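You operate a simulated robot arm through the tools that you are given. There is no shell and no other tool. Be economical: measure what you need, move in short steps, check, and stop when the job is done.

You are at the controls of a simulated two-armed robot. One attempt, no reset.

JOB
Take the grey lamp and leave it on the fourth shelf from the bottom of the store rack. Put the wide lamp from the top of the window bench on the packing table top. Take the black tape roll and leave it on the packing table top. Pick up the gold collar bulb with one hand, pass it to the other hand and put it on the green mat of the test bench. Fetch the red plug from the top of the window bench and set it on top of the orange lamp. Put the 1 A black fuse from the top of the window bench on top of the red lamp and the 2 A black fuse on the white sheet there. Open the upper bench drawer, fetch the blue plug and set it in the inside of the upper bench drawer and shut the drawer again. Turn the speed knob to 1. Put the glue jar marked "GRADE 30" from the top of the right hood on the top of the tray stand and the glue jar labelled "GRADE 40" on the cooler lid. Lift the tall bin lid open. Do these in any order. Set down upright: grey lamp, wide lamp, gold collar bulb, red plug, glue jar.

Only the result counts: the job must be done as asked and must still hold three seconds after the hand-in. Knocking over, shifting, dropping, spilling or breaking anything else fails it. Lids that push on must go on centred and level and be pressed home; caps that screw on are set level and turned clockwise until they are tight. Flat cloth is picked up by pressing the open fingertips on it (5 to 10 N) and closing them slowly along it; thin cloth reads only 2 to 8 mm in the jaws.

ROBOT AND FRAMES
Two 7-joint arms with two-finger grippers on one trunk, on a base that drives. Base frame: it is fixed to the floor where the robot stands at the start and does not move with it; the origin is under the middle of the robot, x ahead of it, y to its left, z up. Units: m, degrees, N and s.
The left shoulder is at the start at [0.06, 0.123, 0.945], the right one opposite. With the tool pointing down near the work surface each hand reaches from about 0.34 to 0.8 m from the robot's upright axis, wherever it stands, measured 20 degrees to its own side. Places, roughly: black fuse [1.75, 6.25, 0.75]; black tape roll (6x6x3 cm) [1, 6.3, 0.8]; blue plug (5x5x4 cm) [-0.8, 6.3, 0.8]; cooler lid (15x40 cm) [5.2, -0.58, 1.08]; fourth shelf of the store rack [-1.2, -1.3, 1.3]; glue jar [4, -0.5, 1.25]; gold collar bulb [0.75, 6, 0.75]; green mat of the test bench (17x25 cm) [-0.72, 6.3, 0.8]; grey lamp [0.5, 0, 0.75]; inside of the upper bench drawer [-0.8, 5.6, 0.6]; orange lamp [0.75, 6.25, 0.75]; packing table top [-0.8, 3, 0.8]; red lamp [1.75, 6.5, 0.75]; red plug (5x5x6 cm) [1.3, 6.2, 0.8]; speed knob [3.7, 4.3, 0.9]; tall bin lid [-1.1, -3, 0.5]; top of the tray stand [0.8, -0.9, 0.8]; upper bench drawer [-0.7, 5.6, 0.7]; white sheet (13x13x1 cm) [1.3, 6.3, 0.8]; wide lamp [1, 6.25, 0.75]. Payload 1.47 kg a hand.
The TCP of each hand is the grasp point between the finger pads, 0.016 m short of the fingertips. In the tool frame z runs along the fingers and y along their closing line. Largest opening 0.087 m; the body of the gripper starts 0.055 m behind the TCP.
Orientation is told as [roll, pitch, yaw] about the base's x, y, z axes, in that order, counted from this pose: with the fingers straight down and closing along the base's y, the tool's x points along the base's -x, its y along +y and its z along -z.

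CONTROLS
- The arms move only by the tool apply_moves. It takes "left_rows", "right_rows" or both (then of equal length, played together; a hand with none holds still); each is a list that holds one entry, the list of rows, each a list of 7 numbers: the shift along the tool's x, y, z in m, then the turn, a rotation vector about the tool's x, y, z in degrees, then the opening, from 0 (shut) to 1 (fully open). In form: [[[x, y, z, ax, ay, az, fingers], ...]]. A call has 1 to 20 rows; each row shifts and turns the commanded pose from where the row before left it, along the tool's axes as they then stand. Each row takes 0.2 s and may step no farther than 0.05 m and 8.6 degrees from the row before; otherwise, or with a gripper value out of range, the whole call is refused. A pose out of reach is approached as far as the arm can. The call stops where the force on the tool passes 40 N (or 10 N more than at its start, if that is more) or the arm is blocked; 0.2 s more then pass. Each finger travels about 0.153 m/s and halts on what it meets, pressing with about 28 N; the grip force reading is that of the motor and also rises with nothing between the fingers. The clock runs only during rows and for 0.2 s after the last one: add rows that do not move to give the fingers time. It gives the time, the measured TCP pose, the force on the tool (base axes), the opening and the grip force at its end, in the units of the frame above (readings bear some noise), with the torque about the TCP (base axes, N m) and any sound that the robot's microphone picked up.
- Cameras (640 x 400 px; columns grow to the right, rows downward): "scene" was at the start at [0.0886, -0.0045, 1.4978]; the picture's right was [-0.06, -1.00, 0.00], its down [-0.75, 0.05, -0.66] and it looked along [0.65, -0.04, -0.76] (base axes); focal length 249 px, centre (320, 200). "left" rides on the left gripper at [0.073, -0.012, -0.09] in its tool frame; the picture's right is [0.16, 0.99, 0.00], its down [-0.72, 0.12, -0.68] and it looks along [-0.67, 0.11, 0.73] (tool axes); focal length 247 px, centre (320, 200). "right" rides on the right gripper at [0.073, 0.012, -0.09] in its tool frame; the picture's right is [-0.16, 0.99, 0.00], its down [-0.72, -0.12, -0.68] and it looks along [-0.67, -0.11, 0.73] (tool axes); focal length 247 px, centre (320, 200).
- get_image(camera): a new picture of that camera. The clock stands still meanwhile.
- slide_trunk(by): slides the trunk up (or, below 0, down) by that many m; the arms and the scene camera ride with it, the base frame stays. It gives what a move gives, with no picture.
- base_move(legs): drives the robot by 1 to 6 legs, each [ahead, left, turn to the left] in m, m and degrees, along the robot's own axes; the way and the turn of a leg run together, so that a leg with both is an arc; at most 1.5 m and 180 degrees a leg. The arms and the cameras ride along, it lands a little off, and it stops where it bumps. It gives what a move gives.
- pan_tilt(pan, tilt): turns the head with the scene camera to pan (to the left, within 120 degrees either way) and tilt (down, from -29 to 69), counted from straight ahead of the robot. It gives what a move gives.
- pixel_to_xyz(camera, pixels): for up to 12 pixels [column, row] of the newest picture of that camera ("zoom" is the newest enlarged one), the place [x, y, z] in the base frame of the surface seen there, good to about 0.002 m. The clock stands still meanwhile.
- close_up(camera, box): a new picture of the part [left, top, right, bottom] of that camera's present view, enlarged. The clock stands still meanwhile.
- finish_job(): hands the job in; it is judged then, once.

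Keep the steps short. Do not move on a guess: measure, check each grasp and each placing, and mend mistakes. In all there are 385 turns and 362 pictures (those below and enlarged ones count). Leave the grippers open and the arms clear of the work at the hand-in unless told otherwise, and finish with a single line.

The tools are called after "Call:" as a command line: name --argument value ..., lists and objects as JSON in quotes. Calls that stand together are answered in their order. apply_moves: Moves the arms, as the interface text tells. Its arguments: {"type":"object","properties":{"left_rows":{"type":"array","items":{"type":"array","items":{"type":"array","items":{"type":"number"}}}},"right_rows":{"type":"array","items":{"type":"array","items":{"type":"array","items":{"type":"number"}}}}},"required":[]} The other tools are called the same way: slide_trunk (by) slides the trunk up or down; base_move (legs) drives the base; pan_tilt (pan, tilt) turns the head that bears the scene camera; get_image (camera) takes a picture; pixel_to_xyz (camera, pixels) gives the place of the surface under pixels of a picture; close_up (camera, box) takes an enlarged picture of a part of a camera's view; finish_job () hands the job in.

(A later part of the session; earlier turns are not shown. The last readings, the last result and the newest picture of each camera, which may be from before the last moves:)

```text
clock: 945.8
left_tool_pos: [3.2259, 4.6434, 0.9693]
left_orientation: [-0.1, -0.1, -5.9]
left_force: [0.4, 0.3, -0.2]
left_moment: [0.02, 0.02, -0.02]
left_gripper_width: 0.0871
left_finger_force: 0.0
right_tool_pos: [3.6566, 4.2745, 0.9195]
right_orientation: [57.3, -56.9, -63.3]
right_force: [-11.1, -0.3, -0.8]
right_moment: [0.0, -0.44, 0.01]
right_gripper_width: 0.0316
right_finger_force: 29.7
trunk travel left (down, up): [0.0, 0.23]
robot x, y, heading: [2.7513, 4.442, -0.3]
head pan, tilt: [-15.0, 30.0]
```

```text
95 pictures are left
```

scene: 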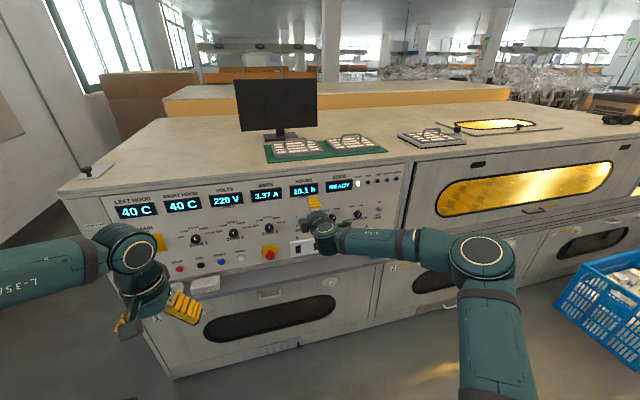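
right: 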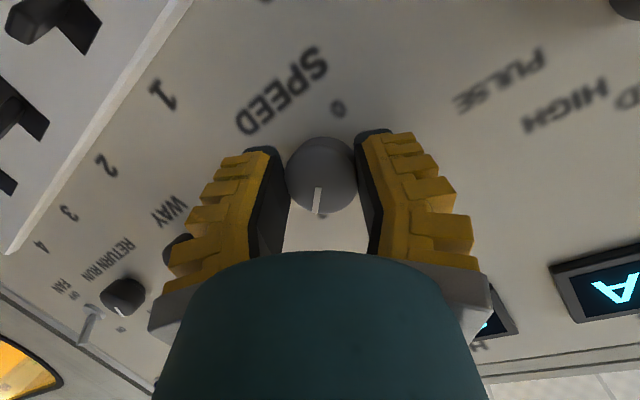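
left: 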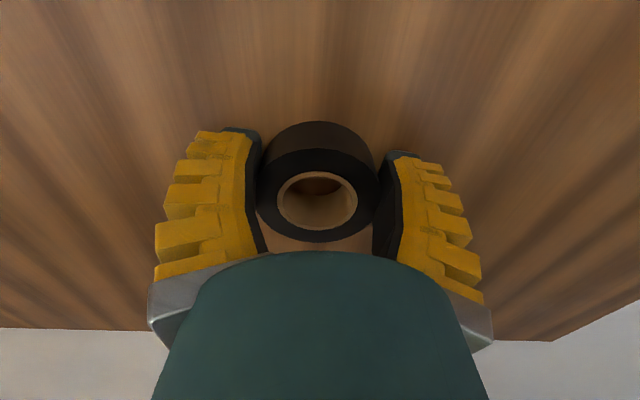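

Gripped. I'll turn -60°.

Call:
apply_moves --right_rows '[[[0, 0, -0.001, 0, 0, -7.5, 0], [0, 0, 0, 0, 0, -7.5, 0], [0, 0, 0, 0, 0, -7.5, 0], [0, 0, 0, 0, 0, -7.5, 0], [0, 0, 0, 0, 0, -7.5, 0], [0, 0, 0, 0, 0, -7.5, 0], [0, 0, 0, 0, 0, -7.5, 0], [0, 0, 0, 0, 0, -7.5, 0], [0, 0, 0, 0, 0, 0, 0]]]'

Call:
get_image --camera "right"

```text
clock: 947.8
left_tool_pos: [3.2259, 4.6436, 0.9691]
left_orientation: [0.0, -0.1, -5.9]
left_force: [0.1, -0.2, 0.5]
left_moment: [0.02, 0.01, -0.01]
left_gripper_width: 0.0872
left_finger_force: 0.0
right_tool_pos: [3.6564, 4.2729, 0.9223]
right_orientation: [-59.5, -54.8, 62.5]
right_force: [-5.9, -6.9, 13.1]
right_moment: [-0.03, -0.11, -0.57]
right_gripper_width: 0.0261
right_finger_force: 30.4
trunk travel left (down, up): [0.0, 0.23]
robot x, y, heading: [2.7504, 4.4423, -0.2]
head pan, tilt: [-15.0, 30.0]
```

```text
94 pictures are left
```

right: 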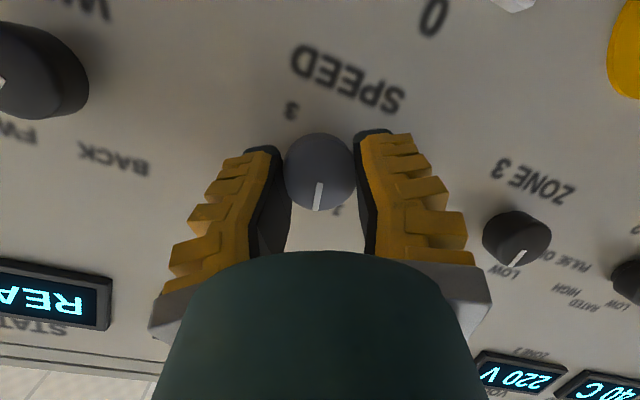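

The pointer moved with the hand, with about 32° left to go. I'll continue turning.

Call:
apply_moves --right_rows '[[[0, 0, 0, 0, 0, -7.5, 0], [0, 0, 0, 0, 0, -7.5, 0], [0, 0, 0, 0, 0, -7.5, 0], [0, 0, 0, 0, 0, -7.5, 0], [0, 0, 0, 0, 0, 0, 0]]]'

Call:
get_image --camera "right"

```text
clock: 949.0
left_tool_pos: [3.2253, 4.6432, 0.9703]
left_orientation: [0.0, -0.1, -5.9]
left_force: [0.5, -1.0, 0.4]
left_moment: [0.0, 0.01, 0.0]
left_gripper_width: 0.0869
left_finger_force: 0.0
right_tool_pos: [3.6562, 4.2727, 0.9225]
right_orientation: [-70.9, -27.3, 79.2]
right_force: [-5.1, -11.0, 20.1]
right_moment: [-0.06, -0.43, -0.41]
right_gripper_width: 0.0227
right_finger_force: 29.6
trunk travel left (down, up): [0.0, 0.23]
robot x, y, heading: [2.7471, 4.4486, -0.2]
head pan, tilt: [-15.0, 30.0]
```

```text
93 pictures are left
```

right: 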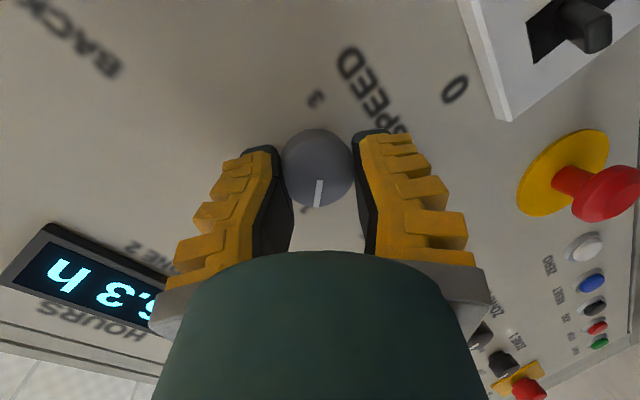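

The pointer looks to be at 1. I'll release, back off straight and check.

Call:
apply_moves --right_rows '[[[0, 0, 0, 0, 0, 0, 0.3], [0, 0, 0, 0, 0, 0, 0.6], [0, 0, 0, 0, 0, 0, 0.6], [0.0042, 0.0079, -0.0286, 0, 0, 0, 0.6], [0.0042, 0.0079, -0.0286, 0, 0, 0, 0.6], [0.0055, 0.0105, -0.038, 0, 0, 0, 0.6], [0.0055, 0.0105, -0.038, 0, 0, 0, 0.6], [0, 0, 0, 0, 0, 0, 0.6]]]'

Call:
get_image --camera "right"

```text
clock: 950.8
left_tool_pos: [3.2265, 4.6438, 0.9682]
left_orientation: [-0.1, 0.0, -5.9]
left_force: [-0.5, -0.3, -0.1]
left_moment: [0.02, -0.02, 0.01]
left_gripper_width: 0.0868
left_finger_force: 0.1
right_tool_pos: [3.5154, 4.2774, 0.9187]
right_orientation: [-70.6, -27.4, 79.2]
right_force: [-0.7, -0.1, 1.1]
right_moment: [0.0, -0.01, -0.01]
right_gripper_width: 0.0573
right_finger_force: 3.8
trunk travel left (down, up): [0.0, 0.23]
robot x, y, heading: [2.749, 4.4432, -0.0]
head pan, tilt: [-15.0, 30.0]
```

```text
92 pictures are left
```

right: 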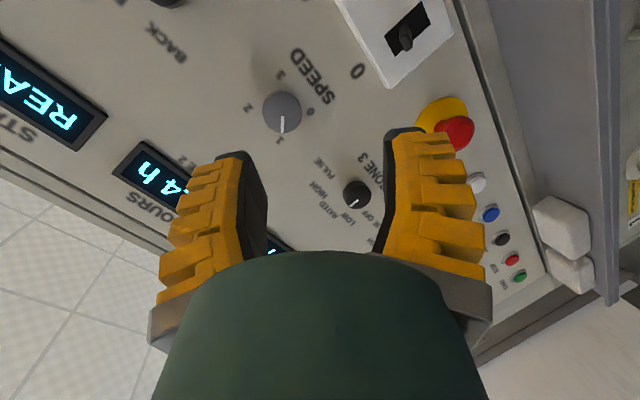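

Call:
close_up --camera "right" --box '[232, 65, 332, 155]'

Call:
pixel_to_xyz --camera "zoom" --pixels '[[318, 330], [322, 430], [310, 478], [80, 260], [310, 70], [480, 310], [318, 290]]'

```text
4.44 times, centred on (282, 110) of right
```

zoom: 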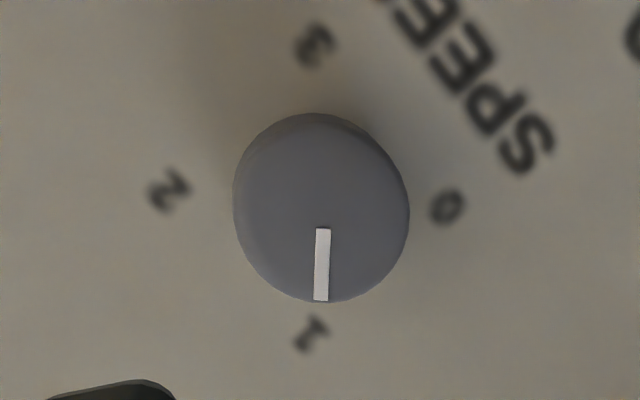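

```text
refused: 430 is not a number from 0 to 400
```

Call:
pixel_to_xyz --camera "zoom" --pixels '[[323, 232], [320, 296], [312, 333], [170, 190], [317, 45], [447, 207], [321, 210]]'

```text
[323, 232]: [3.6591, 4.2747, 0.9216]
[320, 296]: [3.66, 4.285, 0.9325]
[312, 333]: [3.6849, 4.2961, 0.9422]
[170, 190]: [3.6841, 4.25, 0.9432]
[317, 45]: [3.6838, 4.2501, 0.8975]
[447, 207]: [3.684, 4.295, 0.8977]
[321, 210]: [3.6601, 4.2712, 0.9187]
```

The pointer is at about 133°, with label "1" at 137°, so the speed is set to 1.

One concern: the brief gives the cooler lid at y ≈ -0.58 and 15 cm wide. That is the plain band between the display and the hatch plate, whereas I put GRADE 40 on the plate at y -0.36. I'll go back and check it. First I'll restore the right hand.

Call:
base_move --legs '[[-0.15, 0, 0]]'

Call:
apply_moves --right_rows '[[[0, 0, 0, 0, 0, 7.7, 1], [0, 0, 0, 0, 0, 7.7, 1], [0, 0, 0, 0, 0, 7.7, 1], [0, 0, 0, 0, 0, 7.7, 1], [0, 0, 0, 0, 0, 7.7, 1], [0, 0, 0, 0, 0, 7.7, 1], [0, 0, 0, 0, 0, 7.7, 1], [0, 0, 0, 0, 0, 7.7, 1], [0, 0, 0, 0, 8.1, 0, 1], [0, 0, 0, 0, 8.1, 0, 1], [0, 0, 0, 0, 8.1, 0, 1], [0, 0, 0, 0, 8.1, 0, 1], [0, 0, 0, 0, 8.1, 0, 1], [0, 0, 0, 0, 8.1, 0, 1], [0, 0, 0, 0, 8.1, 0, 1], [0, 0, 0, 0, 8.1, 0, 1], [0, 0, 0, 0, 8.1, 0, 1]]]'

Call:
slide_trunk --by 0.23

Call:
pan_tilt --pan 30 --tilt 22

Call:
get_image --camera "scene"

Call:
pan_tilt --pan -75 --tilt 25

Call:
get_image --camera "scene"

```text
clock: 952.1
left_tool_pos: [3.0784, 4.6453, 0.9685]
left_orientation: [-0.1, -0.1, -5.7]
left_force: [0.0, -0.1, 0.1]
left_moment: [-0.01, 0.01, 0.01]
left_gripper_width: 0.0868
left_finger_force: 0.1
right_tool_pos: [3.3685, 4.2809, 0.9196]
right_orientation: [-70.5, -27.4, 79.6]
right_force: [0.0, -0.3, 0.0]
right_moment: [0.0, 0.04, 0.0]
right_gripper_width: 0.0577
right_finger_force: 3.7
trunk travel left (down, up): [0.0, 0.23]
robot x, y, heading: [2.6052, 4.4435, 0.5]
head pan, tilt: [-15.0, 30.0]
```

```text
clock: 955.8
left_tool_pos: [3.0776, 4.6449, 0.9683]
left_orientation: [-0.1, 0.1, -5.7]
left_force: [0.1, 0.1, 1.1]
left_moment: [0.05, -0.05, 0.0]
left_gripper_width: 0.0869
left_finger_force: 0.0
right_tool_pos: [3.3559, 4.2818, 0.917]
right_orientation: [0.5, 0.2, -1.1]
right_force: [-0.5, -1.0, -0.4]
right_moment: [0.01, 0.01, -0.01]
right_gripper_width: 0.087
right_finger_force: 0.1
right hand out of reach, approached as far as the arm can: row 17
trunk travel left (down, up): [0.0, 0.23]
robot x, y, heading: [2.6031, 4.446, 0.1]
head pan, tilt: [-15.0, 30.0]
```

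```text
clock: 958.2
left_tool_pos: [3.0785, 4.6458, 1.197]
left_orientation: [-0.2, 0.0, -5.5]
left_force: [0.2, 0.7, -0.7]
left_moment: [-0.02, 0.0, 0.01]
left_gripper_width: 0.0872
left_finger_force: 0.1
right_tool_pos: [3.3582, 4.2817, 1.1465]
right_orientation: [0.4, 0.1, -1.4]
right_force: [0.0, 0.4, 0.3]
right_moment: [-0.01, 0.0, 0.0]
right_gripper_width: 0.0869
right_finger_force: 0.1
trunk travel left (down, up): [-0.23, 0.0]
robot x, y, heading: [2.602, 4.4426, 0.4]
head pan, tilt: [-15.0, 30.0]
```

```text
clock: 959.3
left_tool_pos: [3.0797, 4.6443, 1.1987]
left_orientation: [-0.1, 0.0, -5.6]
left_force: [0.6, 0.3, -0.3]
left_moment: [-0.01, 0.03, -0.01]
left_gripper_width: 0.087
left_finger_force: 0.1
right_tool_pos: [3.3579, 4.2806, 1.1479]
right_orientation: [0.3, 0.1, -1.5]
right_force: [-0.5, -0.5, 0.0]
right_moment: [0.0, 0.02, 0.0]
right_gripper_width: 0.087
right_finger_force: 0.0
trunk travel left (down, up): [-0.23, 0.0]
robot x, y, heading: [2.6042, 4.4444, 0.2]
head pan, tilt: [30.0, 22.0]
```

```text
90 pictures are left
```

scene: 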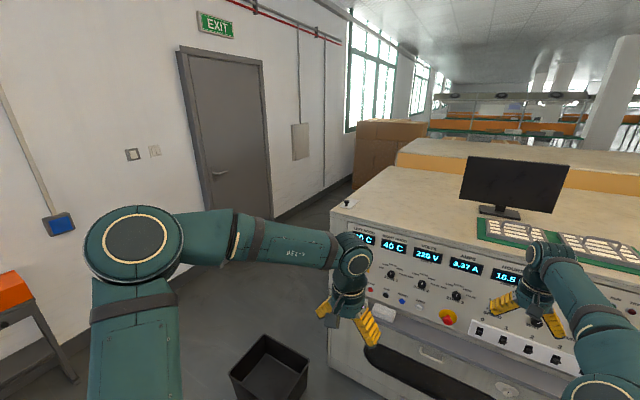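

```text
clock: 961.1
left_tool_pos: [3.0778, 4.646, 1.1968]
left_orientation: [-0.1, 0.0, -5.6]
left_force: [-0.4, 0.2, 0.1]
left_moment: [-0.01, 0.02, 0.01]
left_gripper_width: 0.0872
left_finger_force: 0.1
right_tool_pos: [3.358, 4.2807, 1.1473]
right_orientation: [0.5, 0.1, -1.4]
right_force: [0.2, 0.5, 0.1]
right_moment: [-0.01, -0.02, -0.06]
right_gripper_width: 0.0871
right_finger_force: 0.0
trunk travel left (down, up): [-0.23, 0.0]
robot x, y, heading: [2.6077, 4.4459, 0.3]
head pan, tilt: [-75.0, 25.0]
```

```text
89 pictures are left
```

scene: 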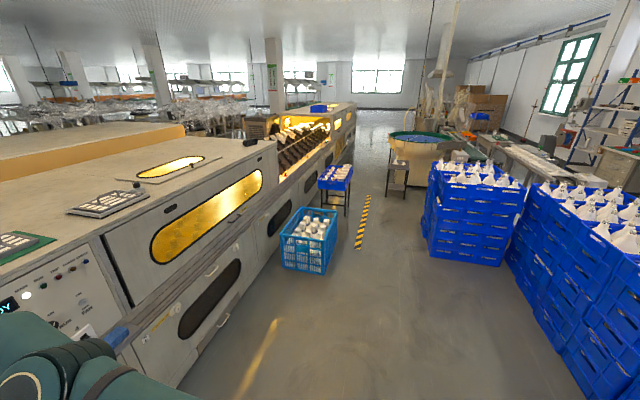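

Call:
pixel_to_xyz --camera "scene" --pixels '[[331, 265], [283, 262], [430, 255], [347, 212], [352, 185], [385, 195], [406, 190], [510, 265], [357, 247], [395, 150]]'

```text
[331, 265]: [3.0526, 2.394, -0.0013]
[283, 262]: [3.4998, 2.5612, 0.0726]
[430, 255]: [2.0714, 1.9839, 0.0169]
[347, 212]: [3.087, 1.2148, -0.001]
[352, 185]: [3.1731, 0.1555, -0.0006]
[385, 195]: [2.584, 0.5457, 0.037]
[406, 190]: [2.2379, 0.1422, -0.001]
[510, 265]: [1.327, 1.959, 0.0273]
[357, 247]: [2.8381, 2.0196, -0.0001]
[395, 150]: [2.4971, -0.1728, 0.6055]
```

The south corridor is passable: x ≈ 2.6 down to y 0.75, then x ≈ 3.05. I'll pull the arm in and go.

Call:
apply_moves --right_rows '[[[0.04, 0, -0.02, 0, 0, 0, 1], [0.04, 0, -0.02, 0, 0, 0, 1], [0.04, 0, -0.02, 0, 0, 0, 1], [0.04, 0, -0.02, 0, 0, 0, 1], [0.04, 0, -0.02, 0, 0, 0, 1], [0.04, 0, -0.02, 0, 0, 0, 1], [0.04, 0, 0, 0, 0, 0, 1], [0.04, 0, 0, 0, 0, 0, 1]]]' --left_rows '[[[0.01, 0, -0.02, 0, 0, 0, 1], [0.01, 0, -0.02, 0, 0, 0, 1], [0.01, 0, -0.02, 0, 0, 0, 1], [0.01, 0, -0.02, 0, 0, 0, 1], [0.01, 0, 0, 0, 0, 0, 1], [0.01, 0, 0, 0, 0, 0, 1], [0, 0, 0, 0, 0, 0, 1], [0, 0, 0, 0, 0, 0, 1]]]'

Call:
base_move --legs '[[0, 0, -90], [1.3, 0, 0], [1.3, 0, 0]]'

Call:
pan_tilt --pan 10 --tilt 40

Call:
get_image --camera "scene"

```text
clock: 962.9
left_tool_pos: [3.0171, 4.6523, 1.2788]
left_orientation: [-0.1, -0.1, -5.7]
left_force: [-0.6, -0.8, 0.4]
left_moment: [0.01, -0.06, -0.01]
left_gripper_width: 0.0868
left_finger_force: 0.0
right_tool_pos: [3.0371, 4.2866, 1.2676]
right_orientation: [0.4, -0.1, -1.4]
right_force: [0.1, 0.0, -0.3]
right_moment: [0.01, -0.06, 0.03]
right_gripper_width: 0.087
right_finger_force: 0.0
trunk travel left (down, up): [-0.23, 0.0]
robot x, y, heading: [2.6027, 4.4439, -0.1]
head pan, tilt: [-75.0, 25.0]
```

```text
clock: 979.6
left_tool_pos: [2.8757, 1.3931, 1.2783]
left_orientation: [-0.1, 0.0, -93.6]
left_force: [0.3, 0.0, 0.1]
left_moment: [0.03, 0.02, -0.03]
left_gripper_width: 0.0868
left_finger_force: 0.2
right_tool_pos: [2.5123, 1.3606, 1.2684]
right_orientation: [0.3, 0.1, -89.3]
right_force: [0.1, 0.2, -0.4]
right_moment: [0.0, 0.03, 0.02]
right_gripper_width: 0.087
right_finger_force: 0.1
trunk travel left (down, up): [-0.23, 0.0]
robot x, y, heading: [2.6529, 1.8002, -87.5]
head pan, tilt: [-75.0, 25.0]
```

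```text
clock: 981.2
left_tool_pos: [2.8757, 1.3932, 1.2798]
left_orientation: [-0.1, 0.0, -93.6]
left_force: [0.3, 0.6, 0.0]
left_moment: [-0.02, 0.0, 0.0]
left_gripper_width: 0.0873
left_finger_force: 0.1
right_tool_pos: [2.5119, 1.3603, 1.2688]
right_orientation: [0.4, 0.1, -89.3]
right_force: [-0.3, -0.3, 0.6]
right_moment: [0.02, -0.01, 0.01]
right_gripper_width: 0.0869
right_finger_force: 0.0
trunk travel left (down, up): [-0.23, 0.0]
robot x, y, heading: [2.6495, 1.8009, -87.6]
head pan, tilt: [10.0, 40.0]
```

```text
88 pictures are left
```

scene: 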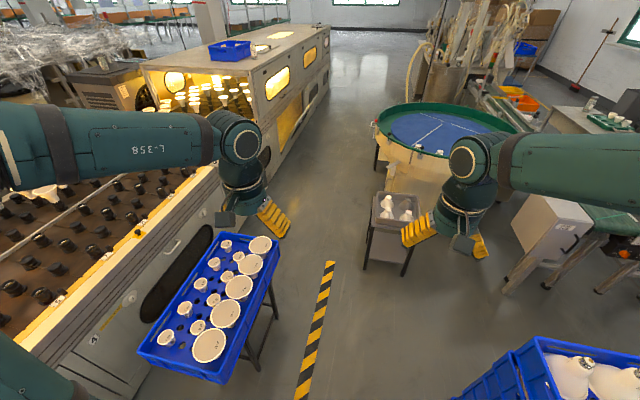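

Call:
pixel_to_xyz --camera "scene" --pixels '[[367, 265], [405, 272], [258, 365], [275, 245], [378, 170], [215, 235], [300, 330], [320, 180]]'

```text
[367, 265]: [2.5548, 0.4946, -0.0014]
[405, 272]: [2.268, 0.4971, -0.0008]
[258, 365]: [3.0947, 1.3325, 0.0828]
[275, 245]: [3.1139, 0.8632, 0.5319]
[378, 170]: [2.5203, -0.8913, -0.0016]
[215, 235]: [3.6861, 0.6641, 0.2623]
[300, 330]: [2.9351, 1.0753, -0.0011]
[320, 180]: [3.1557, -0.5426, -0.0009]
```

The gap ahead is too tight for a safe pass. The floor along the north wall beyond the oven end looked clear, so I'll back up and take that way.

Call:
base_move --legs '[[-1.3, 0, 0], [-1.3, 0, 0], [0, 0, 178]]'

Call:
base_move --legs '[[0.65, 0, 0], [0.65, 0, 0], [0, 0, -90]]'

Call:
pan_tilt --pan 0 --tilt 25

Call:
get_image --camera "scene"

```text
clock: 1001.1
left_tool_pos: [2.4353, 4.8609, 1.2784]
left_orientation: [-0.1, 0.0, 77.7]
left_force: [0.9, 0.0, 0.9]
left_moment: [0.02, 0.0, -0.03]
left_gripper_width: 0.0871
left_finger_force: 0.0
right_tool_pos: [2.8002, 4.8383, 1.2684]
right_orientation: [0.4, 0.1, 81.9]
right_force: [-0.3, -0.8, 0.1]
right_moment: [0.02, -0.02, -0.02]
right_gripper_width: 0.0869
right_finger_force: 0.0
trunk travel left (down, up): [-0.23, 0.0]
robot x, y, heading: [2.5929, 4.4261, 83.7]
head pan, tilt: [10.0, 40.0]
```

```text
clock: 1011.7
left_tool_pos: [3.181, 5.8864, 1.2802]
left_orientation: [-0.1, 0.1, -11.6]
left_force: [0.4, -0.1, 0.7]
left_moment: [0.01, 0.0, -0.02]
left_gripper_width: 0.087
left_finger_force: 0.0
right_tool_pos: [3.1632, 5.5205, 1.2685]
right_orientation: [0.4, 0.1, -7.4]
right_force: [-0.3, 0.0, -0.6]
right_moment: [0.0, 0.02, 0.03]
right_gripper_width: 0.087
right_finger_force: 0.1
trunk travel left (down, up): [-0.23, 0.0]
robot x, y, heading: [2.7452, 5.7229, -5.9]
head pan, tilt: [10.0, 40.0]
```

```text
clock: 1012.5
left_tool_pos: [3.1808, 5.8858, 1.2786]
left_orientation: [0.0, 0.0, -11.6]
left_force: [-0.6, 0.3, 0.7]
left_moment: [0.0, -0.02, 0.01]
left_gripper_width: 0.087
left_finger_force: 0.3
right_tool_pos: [3.1632, 5.5214, 1.269]
right_orientation: [0.4, 0.1, -7.4]
right_force: [0.1, -1.0, -0.6]
right_moment: [0.02, -0.01, 0.02]
right_gripper_width: 0.087
right_finger_force: 0.2
trunk travel left (down, up): [-0.23, 0.0]
robot x, y, heading: [2.7448, 5.7218, -5.7]
head pan, tilt: [0.0, 25.0]
```

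```text
87 pictures are left
```

scene: 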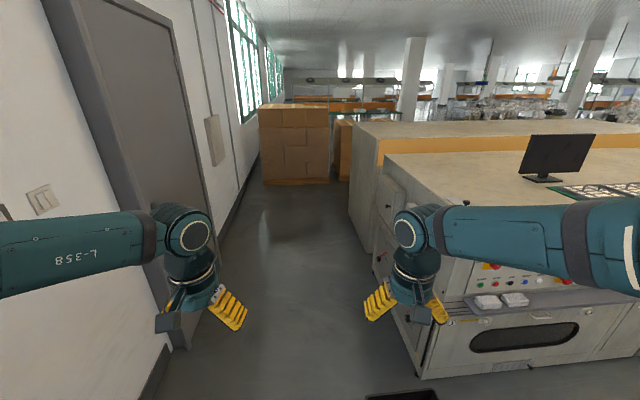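

Call:
pixel_to_xyz --camera "scene" --pixels '[[264, 182], [328, 178], [338, 178], [348, 180], [352, 210], [365, 245], [430, 340], [385, 270], [240, 190], [215, 240], [170, 340]]'

```text
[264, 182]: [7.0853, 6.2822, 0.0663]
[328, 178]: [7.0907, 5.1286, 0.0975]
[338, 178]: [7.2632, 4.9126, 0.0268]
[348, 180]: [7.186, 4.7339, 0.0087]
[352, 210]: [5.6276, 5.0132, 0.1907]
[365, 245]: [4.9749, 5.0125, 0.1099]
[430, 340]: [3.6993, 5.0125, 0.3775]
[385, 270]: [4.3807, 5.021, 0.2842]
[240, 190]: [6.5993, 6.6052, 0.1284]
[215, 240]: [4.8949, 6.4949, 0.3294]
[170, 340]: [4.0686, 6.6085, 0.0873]
```

The passage is clear up to x ≈ 7 (boxes) and the hood ends at x 5.63. I'll drive east to x ≈ 6.2 and turn south.

Call:
base_move --legs '[[0, 0.05, 5.7], [1.2, 0, 0], [1.2, 0, 0], [1.05, 0, 0], [0, 0, -90]]'

Call:
get_image --camera "scene"

```text
clock: 1034.0
left_tool_pos: [6.4231, 5.3017, 1.2783]
left_orientation: [0.0, 0.0, -99.5]
left_force: [0.5, -0.3, -0.7]
left_moment: [0.02, -0.01, -0.04]
left_gripper_width: 0.087
left_finger_force: 0.1
right_tool_pos: [6.0568, 5.3083, 1.2684]
right_orientation: [0.3, 0.0, -95.3]
right_force: [-0.3, -0.1, -0.7]
right_moment: [-0.01, -0.01, -0.01]
right_gripper_width: 0.0873
right_finger_force: 0.1
trunk travel left (down, up): [-0.23, 0.0]
robot x, y, heading: [6.2437, 5.7307, -93.6]
head pan, tilt: [0.0, 25.0]
```

```text
86 pictures are left
```

scene: 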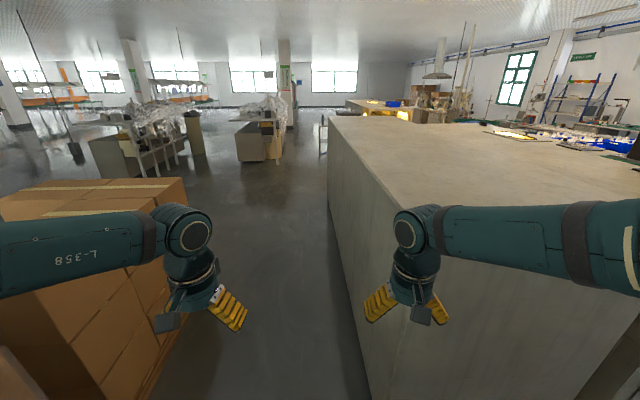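

Call:
base_move --legs '[[0, 0, 3.6], [1.4, 0, 0], [1.4, 0, 0], [1.4, 0, 0]]'

Call:
pan_tilt --pan -10 --tilt 30

Call:
get_image --camera "scene"

```text
clock: 1047.8
left_tool_pos: [6.3154, 2.5113, 1.2785]
left_orientation: [-0.2, 0.0, -100.9]
left_force: [0.3, 0.4, -0.3]
left_moment: [0.02, -0.03, 0.0]
left_gripper_width: 0.0869
left_finger_force: 0.0
right_tool_pos: [5.9504, 2.5252, 1.2677]
right_orientation: [0.3, 0.2, -96.7]
right_force: [-0.2, 0.3, 0.2]
right_moment: [0.04, -0.03, 0.03]
right_gripper_width: 0.087
right_finger_force: 0.0
trunk travel left (down, up): [-0.23, 0.0]
robot x, y, heading: [6.1422, 2.945, -94.9]
head pan, tilt: [0.0, 25.0]
stopped in leg 3: the robot was blocked; the commanded pose is now the measured one
```

```text
clock: 1048.5
left_tool_pos: [6.3152, 2.5118, 1.2778]
left_orientation: [-0.2, -0.1, -100.9]
left_force: [0.2, -0.4, 0.4]
left_moment: [-0.01, 0.05, -0.02]
left_gripper_width: 0.087
left_finger_force: 0.0
right_tool_pos: [5.9494, 2.5261, 1.2684]
right_orientation: [0.2, 0.1, -96.6]
right_force: [-0.3, -0.1, -0.5]
right_moment: [0.01, 0.01, -0.03]
right_gripper_width: 0.087
right_finger_force: 0.2
trunk travel left (down, up): [-0.23, 0.0]
robot x, y, heading: [6.1461, 2.9437, -95.0]
head pan, tilt: [-10.0, 30.0]
```

```text
85 pictures are left
```

scene: 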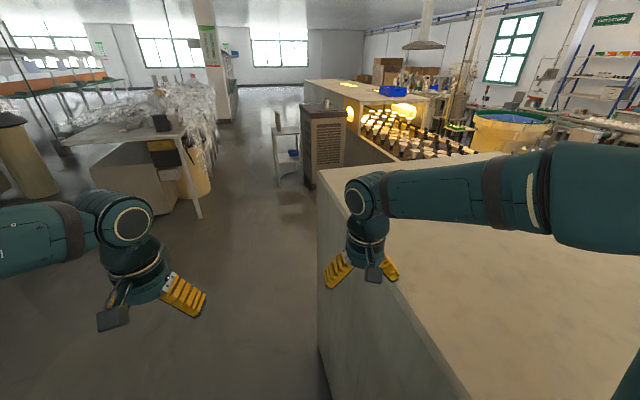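

Something blocked me, probably on the hood side. I'll measure.

Call:
pixel_to_xyz --camera "scene" --pixels '[[322, 330], [320, 250], [320, 180], [420, 340], [345, 165], [300, 185], [280, 178], [200, 200], [310, 110], [340, 115]]'

Call:
pan_tilt --pan -70 --tilt 45

Call:
get_image --camera "scene"

```text
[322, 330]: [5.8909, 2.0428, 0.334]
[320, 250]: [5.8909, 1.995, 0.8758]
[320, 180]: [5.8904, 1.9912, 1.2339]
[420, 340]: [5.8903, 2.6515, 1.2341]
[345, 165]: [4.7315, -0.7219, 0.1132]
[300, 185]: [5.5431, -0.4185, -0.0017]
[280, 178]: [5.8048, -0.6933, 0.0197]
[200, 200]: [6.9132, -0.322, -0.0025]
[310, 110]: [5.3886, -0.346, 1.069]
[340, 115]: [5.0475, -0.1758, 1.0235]
```

```text
clock: 1049.8
left_tool_pos: [6.3174, 2.5118, 1.2777]
left_orientation: [-0.2, 0.0, -101.0]
left_force: [-0.3, 0.1, 0.0]
left_moment: [-0.03, 0.0, 0.0]
left_gripper_width: 0.0869
left_finger_force: 0.0
right_tool_pos: [5.9508, 2.5244, 1.2691]
right_orientation: [0.3, 0.1, -96.7]
right_force: [0.3, -0.3, 0.9]
right_moment: [0.0, -0.02, 0.02]
right_gripper_width: 0.0871
right_finger_force: 0.1
trunk travel left (down, up): [-0.23, 0.0]
robot x, y, heading: [6.1419, 2.9464, -94.9]
head pan, tilt: [-70.0, 45.0]
```

```text
84 pictures are left
```

scene: 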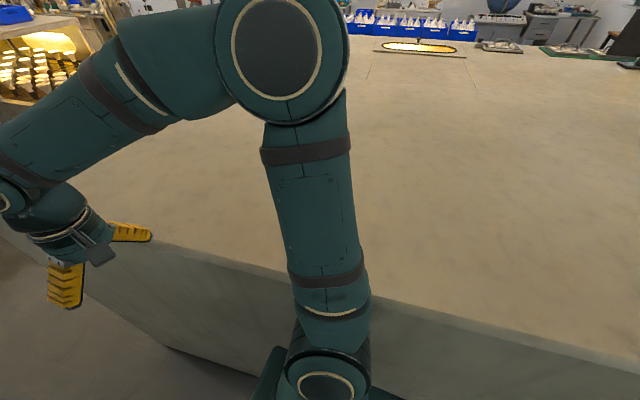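

The base brushed the fixed hood (x 5.89) because of heading drift. I'll move left 0.2 m, straighten and continue.

Call:
base_move --legs '[[-0.03, 0.2, 5], [1.2, 0, 0], [1.0, 0, 0]]'

Call:
pan_tilt --pan -35 --tilt 35

Call:
get_image --camera "scene"

```text
clock: 1062.5
left_tool_pos: [6.539, 0.3809, 1.2786]
left_orientation: [-0.1, 0.0, -96.3]
left_force: [0.1, -0.9, 0.5]
left_moment: [0.0, 0.01, 0.0]
left_gripper_width: 0.0867
left_finger_force: 0.1
right_tool_pos: [6.1748, 0.3645, 1.2687]
right_orientation: [0.3, 0.1, -91.9]
right_force: [0.6, -0.7, 0.0]
right_moment: [0.03, 0.01, 0.03]
right_gripper_width: 0.0868
right_finger_force: 0.0
trunk travel left (down, up): [-0.23, 0.0]
robot x, y, heading: [6.3352, 0.7967, -90.2]
head pan, tilt: [-70.0, 45.0]
```

```text
clock: 1063.5
left_tool_pos: [6.5391, 0.3804, 1.2787]
left_orientation: [-0.1, 0.0, -96.2]
left_force: [-0.9, 0.4, 0.6]
left_moment: [0.01, 0.04, -0.01]
left_gripper_width: 0.0869
left_finger_force: 0.1
right_tool_pos: [6.175, 0.363, 1.268]
right_orientation: [0.4, 0.1, -92.0]
right_force: [-0.7, 0.3, 0.6]
right_moment: [-0.03, -0.02, 0.03]
right_gripper_width: 0.087
right_finger_force: 0.0
trunk travel left (down, up): [-0.23, 0.0]
robot x, y, heading: [6.3392, 0.7967, -90.1]
head pan, tilt: [-35.0, 35.0]
```

```text
83 pictures are left
```

scene: 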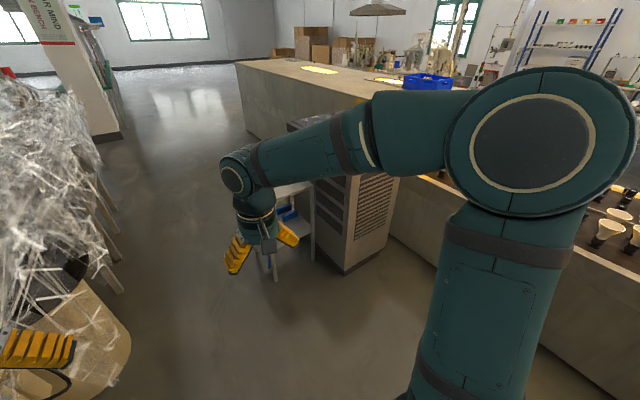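

I'll turn west, strafe south to y ≈ -0.1 and approach the cooler.

Call:
base_move --legs '[[0, 0, -90], [0, 0.88, 0], [0.45, 0, 0]]'

Call:
pan_tilt --pan 30 --tilt 42

Call:
get_image --camera "scene"

```text
clock: 1077.8
left_tool_pos: [5.4654, -0.2777, 1.2785]
left_orientation: [-0.1, 0.0, 173.0]
left_force: [0.3, -0.9, -0.2]
left_moment: [0.01, 0.01, -0.02]
left_gripper_width: 0.087
left_finger_force: 0.0
right_tool_pos: [5.4532, 0.0869, 1.2683]
right_orientation: [0.4, 0.1, 177.2]
right_force: [0.5, 0.5, 0.8]
right_moment: [0.01, -0.02, -0.03]
right_gripper_width: 0.087
right_finger_force: 0.2
trunk travel left (down, up): [-0.23, 0.0]
robot x, y, heading: [5.8874, -0.0762, 178.9]
head pan, tilt: [-35.0, 35.0]
```

```text
clock: 1079.1
left_tool_pos: [5.4657, -0.2783, 1.2798]
left_orientation: [-0.2, 0.0, 173.0]
left_force: [0.8, 0.0, -0.6]
left_moment: [-0.02, 0.02, 0.0]
left_gripper_width: 0.0871
left_finger_force: 0.1
right_tool_pos: [5.454, 0.0874, 1.269]
right_orientation: [0.4, 0.1, 177.2]
right_force: [-0.8, 0.3, -0.4]
right_moment: [0.0, -0.03, -0.01]
right_gripper_width: 0.087
right_finger_force: 0.1
trunk travel left (down, up): [-0.23, 0.0]
robot x, y, heading: [5.8896, -0.0787, 178.8]
head pan, tilt: [30.0, 42.0]
```

```text
82 pictures are left
```

scene: 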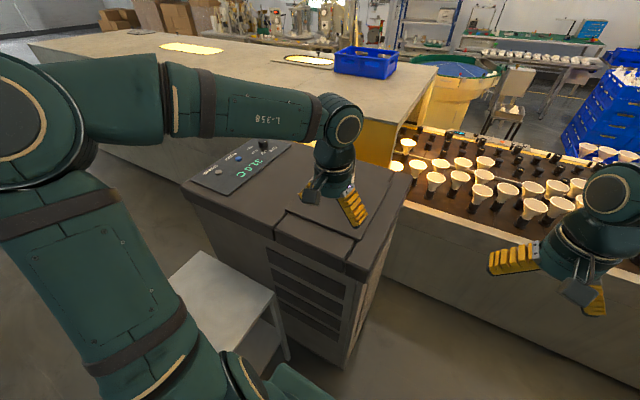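

Call:
close_up --camera "scene" --box '[180, 135, 404, 275]'

Call:
pixel_to_xyz --camera "zoom" --pixels '[[60, 140], [240, 50], [200, 130], [250, 170], [300, 110], [270, 210], [150, 180], [420, 300], [560, 200], [330, 270], [180, 150], [290, 185]]'

```text
2.86 times, centred on (292, 205) of scene
```

zoom: 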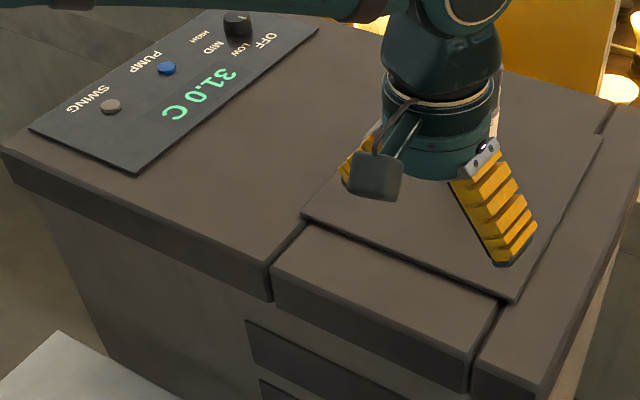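

```text
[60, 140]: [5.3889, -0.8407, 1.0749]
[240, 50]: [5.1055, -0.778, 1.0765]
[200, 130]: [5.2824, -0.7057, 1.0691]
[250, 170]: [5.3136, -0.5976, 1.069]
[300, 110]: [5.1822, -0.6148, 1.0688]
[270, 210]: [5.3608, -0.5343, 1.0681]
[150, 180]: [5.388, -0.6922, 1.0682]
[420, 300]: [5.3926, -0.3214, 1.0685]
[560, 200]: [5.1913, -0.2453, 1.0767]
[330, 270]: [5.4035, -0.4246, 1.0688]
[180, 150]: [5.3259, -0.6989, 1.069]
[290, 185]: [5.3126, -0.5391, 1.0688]
```

The plain slab band (y -0.70 to -0.50, z 1.069, centred x 5.2) matches the stated cooler-lid area of 15×40 cm at (5.2, -0.58). I'll move GRADE 40 there. First I'll turn slightly and raise and tilt the left hand.

Call:
base_move --legs '[[0.06, 0, 10]]'

Call:
apply_moves --left_rows '[[[0, 0, -0.04, 0, 0, 0, 1], [0, 0, -0.04, 0, 0, 0, 1], [0, 0, -0.03, 0, 0, 0, 1], [0, 0, 0, 0, -7.5, 0, 1], [0, 0, 0, 0, -7.5, 0, 1], [0, 0, 0, 0, -7.5, 0, 1], [0, 0, 0, 0, -7.5, 0, 1], [0, 0, 0, 0, 0, 0, 1]]]'

Call:
get_image --camera "scene"

```text
clock: 1080.2
left_tool_pos: [5.4489, -0.3545, 1.2793]
left_orientation: [-0.2, 0.0, -176.6]
left_force: [-0.5, 0.4, -0.7]
left_moment: [0.0, 0.04, 0.02]
left_gripper_width: 0.0872
left_finger_force: 0.0
right_tool_pos: [5.37, 0.0015, 1.2685]
right_orientation: [0.4, 0.2, -172.2]
right_force: [-0.7, 0.5, -0.6]
right_moment: [0.01, -0.02, -0.01]
right_gripper_width: 0.087
right_finger_force: 0.1
trunk travel left (down, up): [-0.23, 0.0]
robot x, y, heading: [5.8253, -0.0802, -170.7]
head pan, tilt: [30.0, 42.0]
```

```text
clock: 1082.0
left_tool_pos: [5.4497, -0.3548, 1.3903]
left_orientation: [0.1, -30.1, -176.5]
left_force: [-1.2, -0.2, -0.6]
left_moment: [-0.04, -0.02, -0.02]
left_gripper_width: 0.0872
left_finger_force: 0.1
right_tool_pos: [5.3705, 0.0033, 1.2672]
right_orientation: [0.4, 0.2, -172.3]
right_force: [-0.7, 0.7, 0.2]
right_moment: [-0.02, -0.02, 0.03]
right_gripper_width: 0.0868
right_finger_force: 0.2
trunk travel left (down, up): [-0.23, 0.0]
robot x, y, heading: [5.8253, -0.0832, -170.7]
head pan, tilt: [30.0, 42.0]
```

```text
80 pictures are left
```

scene: 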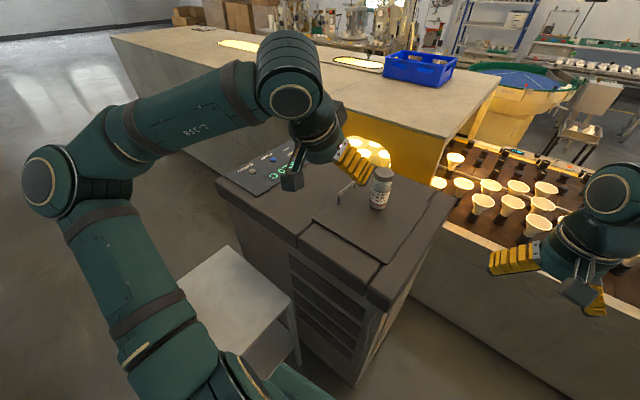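

The jar is visible at (381,190). I'll measure its cap.

Call:
close_up --camera "scene" --box '[341, 150, 421, 220]'

Call:
pixel_to_xyz --camera "scene" --pixels '[[383, 172], [375, 173], [392, 173], [383, 169], [380, 190], [379, 206], [383, 175]]'

```text
5.71 times, centred on (381, 185) of scene
```

zoom: 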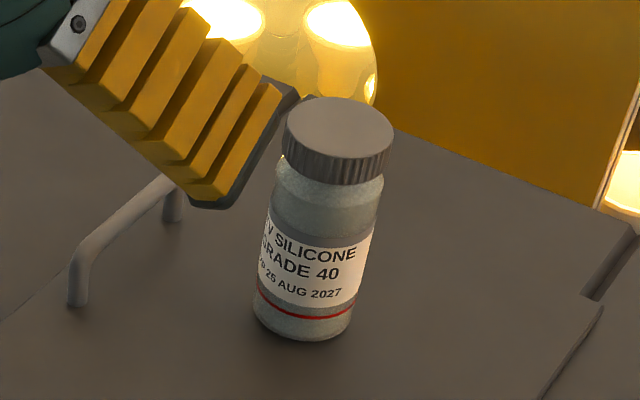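

```text
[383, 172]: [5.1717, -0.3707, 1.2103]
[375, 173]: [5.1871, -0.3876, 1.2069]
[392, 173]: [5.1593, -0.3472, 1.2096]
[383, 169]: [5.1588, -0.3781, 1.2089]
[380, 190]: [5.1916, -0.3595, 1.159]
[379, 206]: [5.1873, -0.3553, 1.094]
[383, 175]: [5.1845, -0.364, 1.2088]
```

Call:
apply_moves --left_rows '[[[-0.0261, -0.0005, 0.0355, 0, 0, 0, 1], [-0.0261, -0.0005, 0.0355, 0, 0, 0, 1], [-0.0261, -0.0005, 0.0355, 0, 0, 0, 1], [-0.0261, -0.0005, 0.0355, 0, 0, 0, 1], [-0.0261, -0.0005, 0.0355, 0, 0, 0, 1], [0, 0, 0, 0, 0, 0, 1]]]'

Call:
get_image --camera "left"

```text
clock: 1083.4
left_tool_pos: [5.2466, -0.3616, 1.3034]
left_orientation: [0.1, -30.1, -176.6]
left_force: [0.3, 0.3, 0.2]
left_moment: [-0.03, 0.04, 0.04]
left_gripper_width: 0.0871
left_finger_force: 0.1
right_tool_pos: [5.372, 0.0033, 1.2679]
right_orientation: [0.4, 0.0, -172.3]
right_force: [0.5, 0.1, -1.1]
right_moment: [0.01, 0.0, 0.03]
right_gripper_width: 0.0871
right_finger_force: 0.0
trunk travel left (down, up): [-0.23, 0.0]
robot x, y, heading: [5.8263, -0.0824, -170.8]
head pan, tilt: [30.0, 42.0]
```

```text
78 pictures are left
```

left: 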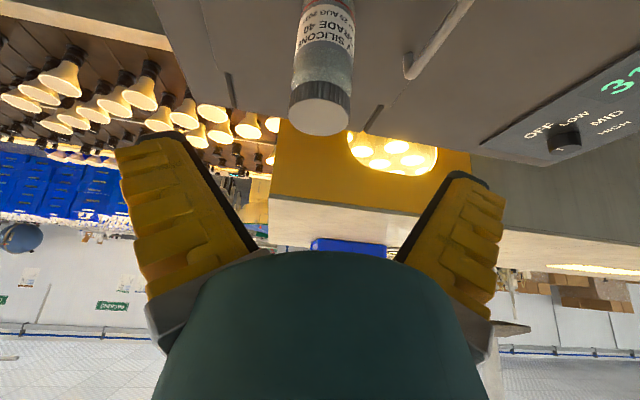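

Call:
apply_moves --left_rows '[[[0, 0.003, 0.038, 0, 0, 0, 1], [0, 0, 0.038, 0, 0, 0, 1], [0, 0, 0.038, 0, 0, 0, 1], [0, 0, 0.036, 0, 0, 0, 1], [0, 0, 0, 0, 0, 0, 1]]]'

Call:
get_image --camera "left"

```text
clock: 1084.6
left_tool_pos: [5.1719, -0.3739, 1.1702]
left_orientation: [-0.1, -30.1, -176.5]
left_force: [0.6, 0.6, -0.2]
left_moment: [0.0, 0.01, 0.01]
left_gripper_width: 0.0869
left_finger_force: 0.0
right_tool_pos: [5.3717, 0.0041, 1.2685]
right_orientation: [0.4, 0.1, -172.2]
right_force: [0.4, 0.3, 0.5]
right_moment: [0.05, 0.02, -0.02]
right_gripper_width: 0.0868
right_finger_force: 0.0
trunk travel left (down, up): [-0.23, 0.0]
robot x, y, heading: [5.8242, -0.0846, -170.6]
head pan, tilt: [30.0, 42.0]
```

```text
77 pictures are left
```

left: 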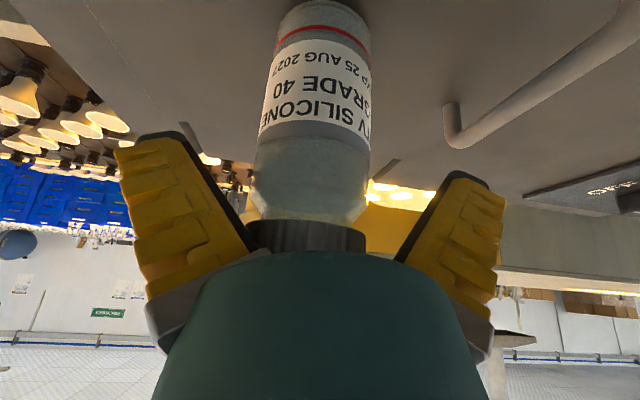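

Call:
apply_moves --left_rows '[[[0, -0.004, 0, 0, 0, 0, 1], [0, 0, 0, 0, 0, 0, 0.8], [0, 0, 0, 0, 0, 0, 0.65], [0, 0, 0, 0, 0, 0, 0.4], [0, 0, 0, 0, 0, 0, 0], [0, 0, 0, 0, 0, 0, 0]]]'

Call:
apply_moves --left_rows '[[[-0.01, 0, -0.0173, 0, 0, 0, 0], [-0.02, 0, -0.0346, 0, 0, 0, 0], [-0.02, 0, -0.0346, 0, 0, 0, 0], [0, 0, 0, 0, 0, 0, 0]]]'

Call:
get_image --camera "left"

```text
clock: 1086.0
left_tool_pos: [5.1725, -0.3686, 1.1707]
left_orientation: [-0.1, -30.0, -176.6]
left_force: [-0.2, 0.1, -2.6]
left_moment: [-0.03, 0.01, -0.03]
left_gripper_width: 0.0541
left_finger_force: 28.1
right_tool_pos: [5.3705, 0.0034, 1.2674]
right_orientation: [0.4, 0.0, -172.3]
right_force: [0.4, 1.4, -0.2]
right_moment: [-0.01, -0.02, -0.01]
right_gripper_width: 0.0872
right_finger_force: 0.0
trunk travel left (down, up): [-0.23, 0.0]
robot x, y, heading: [5.8238, -0.0826, -170.7]
head pan, tilt: [30.0, 42.0]
```

```text
clock: 1087.0
left_tool_pos: [5.1733, -0.3725, 1.2744]
left_orientation: [-0.1, -30.0, -176.6]
left_force: [-0.3, -0.3, -3.3]
left_moment: [-0.02, -0.03, 0.01]
left_gripper_width: 0.0537
left_finger_force: 28.2
right_tool_pos: [5.3699, 0.0039, 1.2684]
right_orientation: [0.4, 0.1, -172.4]
right_force: [0.0, -0.1, 0.1]
right_moment: [0.0, 0.0, 0.0]
right_gripper_width: 0.0869
right_finger_force: 0.0
trunk travel left (down, up): [-0.23, 0.0]
robot x, y, heading: [5.825, -0.0858, -170.8]
head pan, tilt: [30.0, 42.0]
```

```text
76 pictures are left
```

left: 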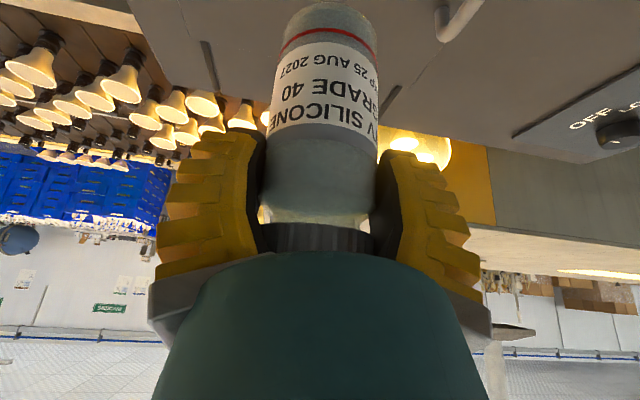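

Call:
apply_moves --left_rows '[[[0.0042, 0.0429, -0.0024, 0, 0, 0, 0], [0.0042, 0.0429, -0.0024, 0, 0, 0, 0], [0.0042, 0.0429, -0.0024, 0, 0, 0, 0], [0.0042, 0.0429, -0.0024, 0, 0, 0, 0], [0.0042, 0.0429, -0.0024, 0, 0, 0, 0], [0, 0, 0, 0, 0, 0, 0]]]'

Call:
get_image --camera "scene"

```text
clock: 1088.4
left_tool_pos: [5.2086, -0.5786, 1.2719]
left_orientation: [-0.1, -29.9, -176.6]
left_force: [0.3, 1.0, -2.2]
left_moment: [-0.01, 0.0, -0.01]
left_gripper_width: 0.0536
left_finger_force: 28.0
right_tool_pos: [5.3705, 0.0036, 1.2678]
right_orientation: [0.4, 0.1, -172.3]
right_force: [-0.5, 0.0, -0.2]
right_moment: [-0.02, 0.03, 0.0]
right_gripper_width: 0.087
right_finger_force: 0.1
trunk travel left (down, up): [-0.23, 0.0]
robot x, y, heading: [5.8238, -0.0814, -170.9]
head pan, tilt: [30.0, 42.0]
```

```text
75 pictures are left
```

scene: 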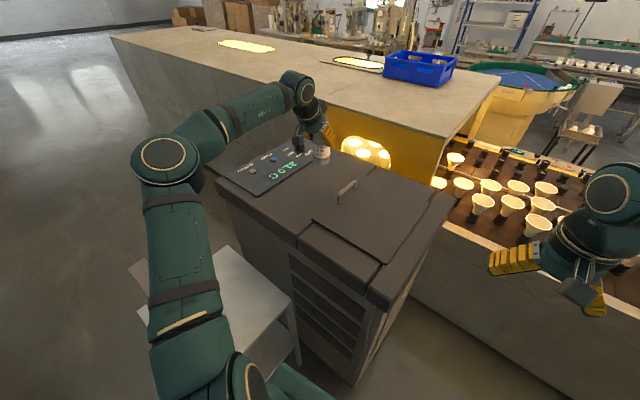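

It's over the band. I'll lower it.

Call:
apply_moves --left_rows '[[[0.02, 0, 0.0346, 0, 0, 0, 0], [0.02, 0, 0.0346, 0, 0, 0, 0], [0.0065, 0, 0.0113, 0, 0, 0, 0], [0, 0, 0, 0, 0, 0, 0]]]'

Call:
close_up --camera "scene" --box '[220, 100, 420, 225]'

```text
clock: 1089.4
left_tool_pos: [5.2093, -0.5795, 1.1774]
left_orientation: [-0.1, -30.0, -176.5]
left_force: [0.5, -0.3, -2.4]
left_moment: [-0.03, -0.04, 0.03]
left_gripper_width: 0.0539
left_finger_force: 28.2
right_tool_pos: [5.3707, 0.0027, 1.268]
right_orientation: [0.4, 0.1, -172.3]
right_force: [0.4, 0.0, -0.6]
right_moment: [-0.01, -0.02, 0.0]
right_gripper_width: 0.0868
right_finger_force: 0.1
trunk travel left (down, up): [-0.23, 0.0]
robot x, y, heading: [5.8238, -0.0839, -170.7]
head pan, tilt: [30.0, 42.0]
```

```text
3.20 times, centred on (320, 162) of scene
```

zoom: 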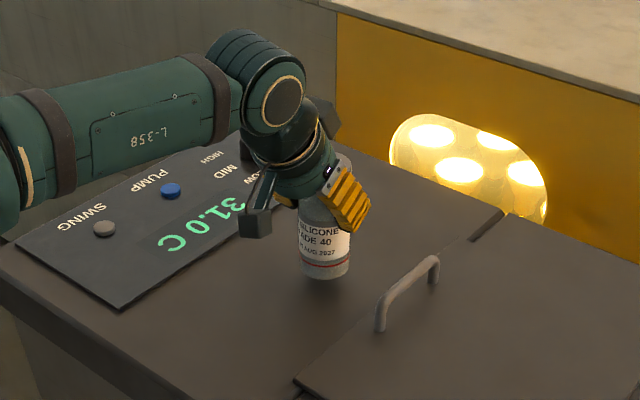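

Call:
apply_moves --left_rows '[[[0.0055, 0, 0.0095, 0, 0, 0, 0], [0.001, 0, 0.0017, 0, 0, 0, 0], [0, 0, 0, 0, 0, 0, 0]]]'

Call:
apply_moves --left_rows '[[[0.001, 0, 0.0017, 0, 0, 0, 0], [0, 0, 0, 0, 0, 0, 0]]]'

```text
clock: 1090.2
left_tool_pos: [5.2087, -0.5793, 1.1646]
left_orientation: [0.0, -30.0, -176.5]
left_force: [-0.2, 0.5, -2.5]
left_moment: [0.0, 0.0, 0.01]
left_gripper_width: 0.0539
left_finger_force: 28.3
right_tool_pos: [5.3697, 0.0026, 1.268]
right_orientation: [0.3, 0.1, -172.3]
right_force: [-0.3, -0.1, -0.8]
right_moment: [0.0, -0.02, 0.01]
right_gripper_width: 0.0872
right_finger_force: 0.1
trunk travel left (down, up): [-0.23, 0.0]
robot x, y, heading: [5.8245, -0.0818, -170.8]
head pan, tilt: [30.0, 42.0]
```

```text
clock: 1090.8
left_tool_pos: [5.2076, -0.58, 1.1617]
left_orientation: [-0.2, -30.0, -176.6]
left_force: [-0.6, 0.6, -3.2]
left_moment: [0.01, -0.01, 0.02]
left_gripper_width: 0.0539
left_finger_force: 27.9
right_tool_pos: [5.3708, 0.0037, 1.2679]
right_orientation: [0.4, 0.2, -172.3]
right_force: [0.4, -0.1, -0.2]
right_moment: [-0.01, 0.0, 0.02]
right_gripper_width: 0.0871
right_finger_force: 0.0
trunk travel left (down, up): [-0.23, 0.0]
robot x, y, heading: [5.8252, -0.0844, -170.5]
head pan, tilt: [30.0, 42.0]
```

Call:
apply_moves --left_rows '[[[0.001, 0, 0.0017, 0, 0, 0, 0], [0, 0, 0, 0, 0, 0, 0]]]'

Call:
apply_moves --left_rows '[[[0.0008, 0, 0.0013, 0, 0, 0, 0], [0, 0, 0, 0, 0, 0, 0]]]'

```text
clock: 1091.4
left_tool_pos: [5.2079, -0.5807, 1.1613]
left_orientation: [0.0, -30.2, -176.7]
left_force: [-0.4, 0.0, 5.1]
left_moment: [-0.25, 0.14, 0.04]
left_gripper_width: 0.0538
left_finger_force: 27.9
right_tool_pos: [5.37, 0.0029, 1.2678]
right_orientation: [0.3, 0.0, -172.2]
right_force: [0.8, 0.3, -0.7]
right_moment: [-0.02, 0.02, -0.02]
right_gripper_width: 0.0871
right_finger_force: 0.0
trunk travel left (down, up): [-0.23, 0.0]
robot x, y, heading: [5.8254, -0.0842, -170.6]
head pan, tilt: [30.0, 42.0]
```

```text
clock: 1092.0
left_tool_pos: [5.2084, -0.5799, 1.1602]
left_orientation: [0.1, -30.3, -176.5]
left_force: [-4.9, -3.6, 16.4]
left_moment: [-0.08, 0.18, 0.08]
left_gripper_width: 0.0542
left_finger_force: 28.1
right_tool_pos: [5.371, 0.0038, 1.2691]
right_orientation: [0.4, 0.1, -172.2]
right_force: [0.5, -0.5, 0.1]
right_moment: [-0.02, -0.01, 0.0]
right_gripper_width: 0.0869
right_finger_force: 0.0
trunk travel left (down, up): [-0.23, 0.0]
robot x, y, heading: [5.8267, -0.0802, -170.8]
head pan, tilt: [30.0, 42.0]
```

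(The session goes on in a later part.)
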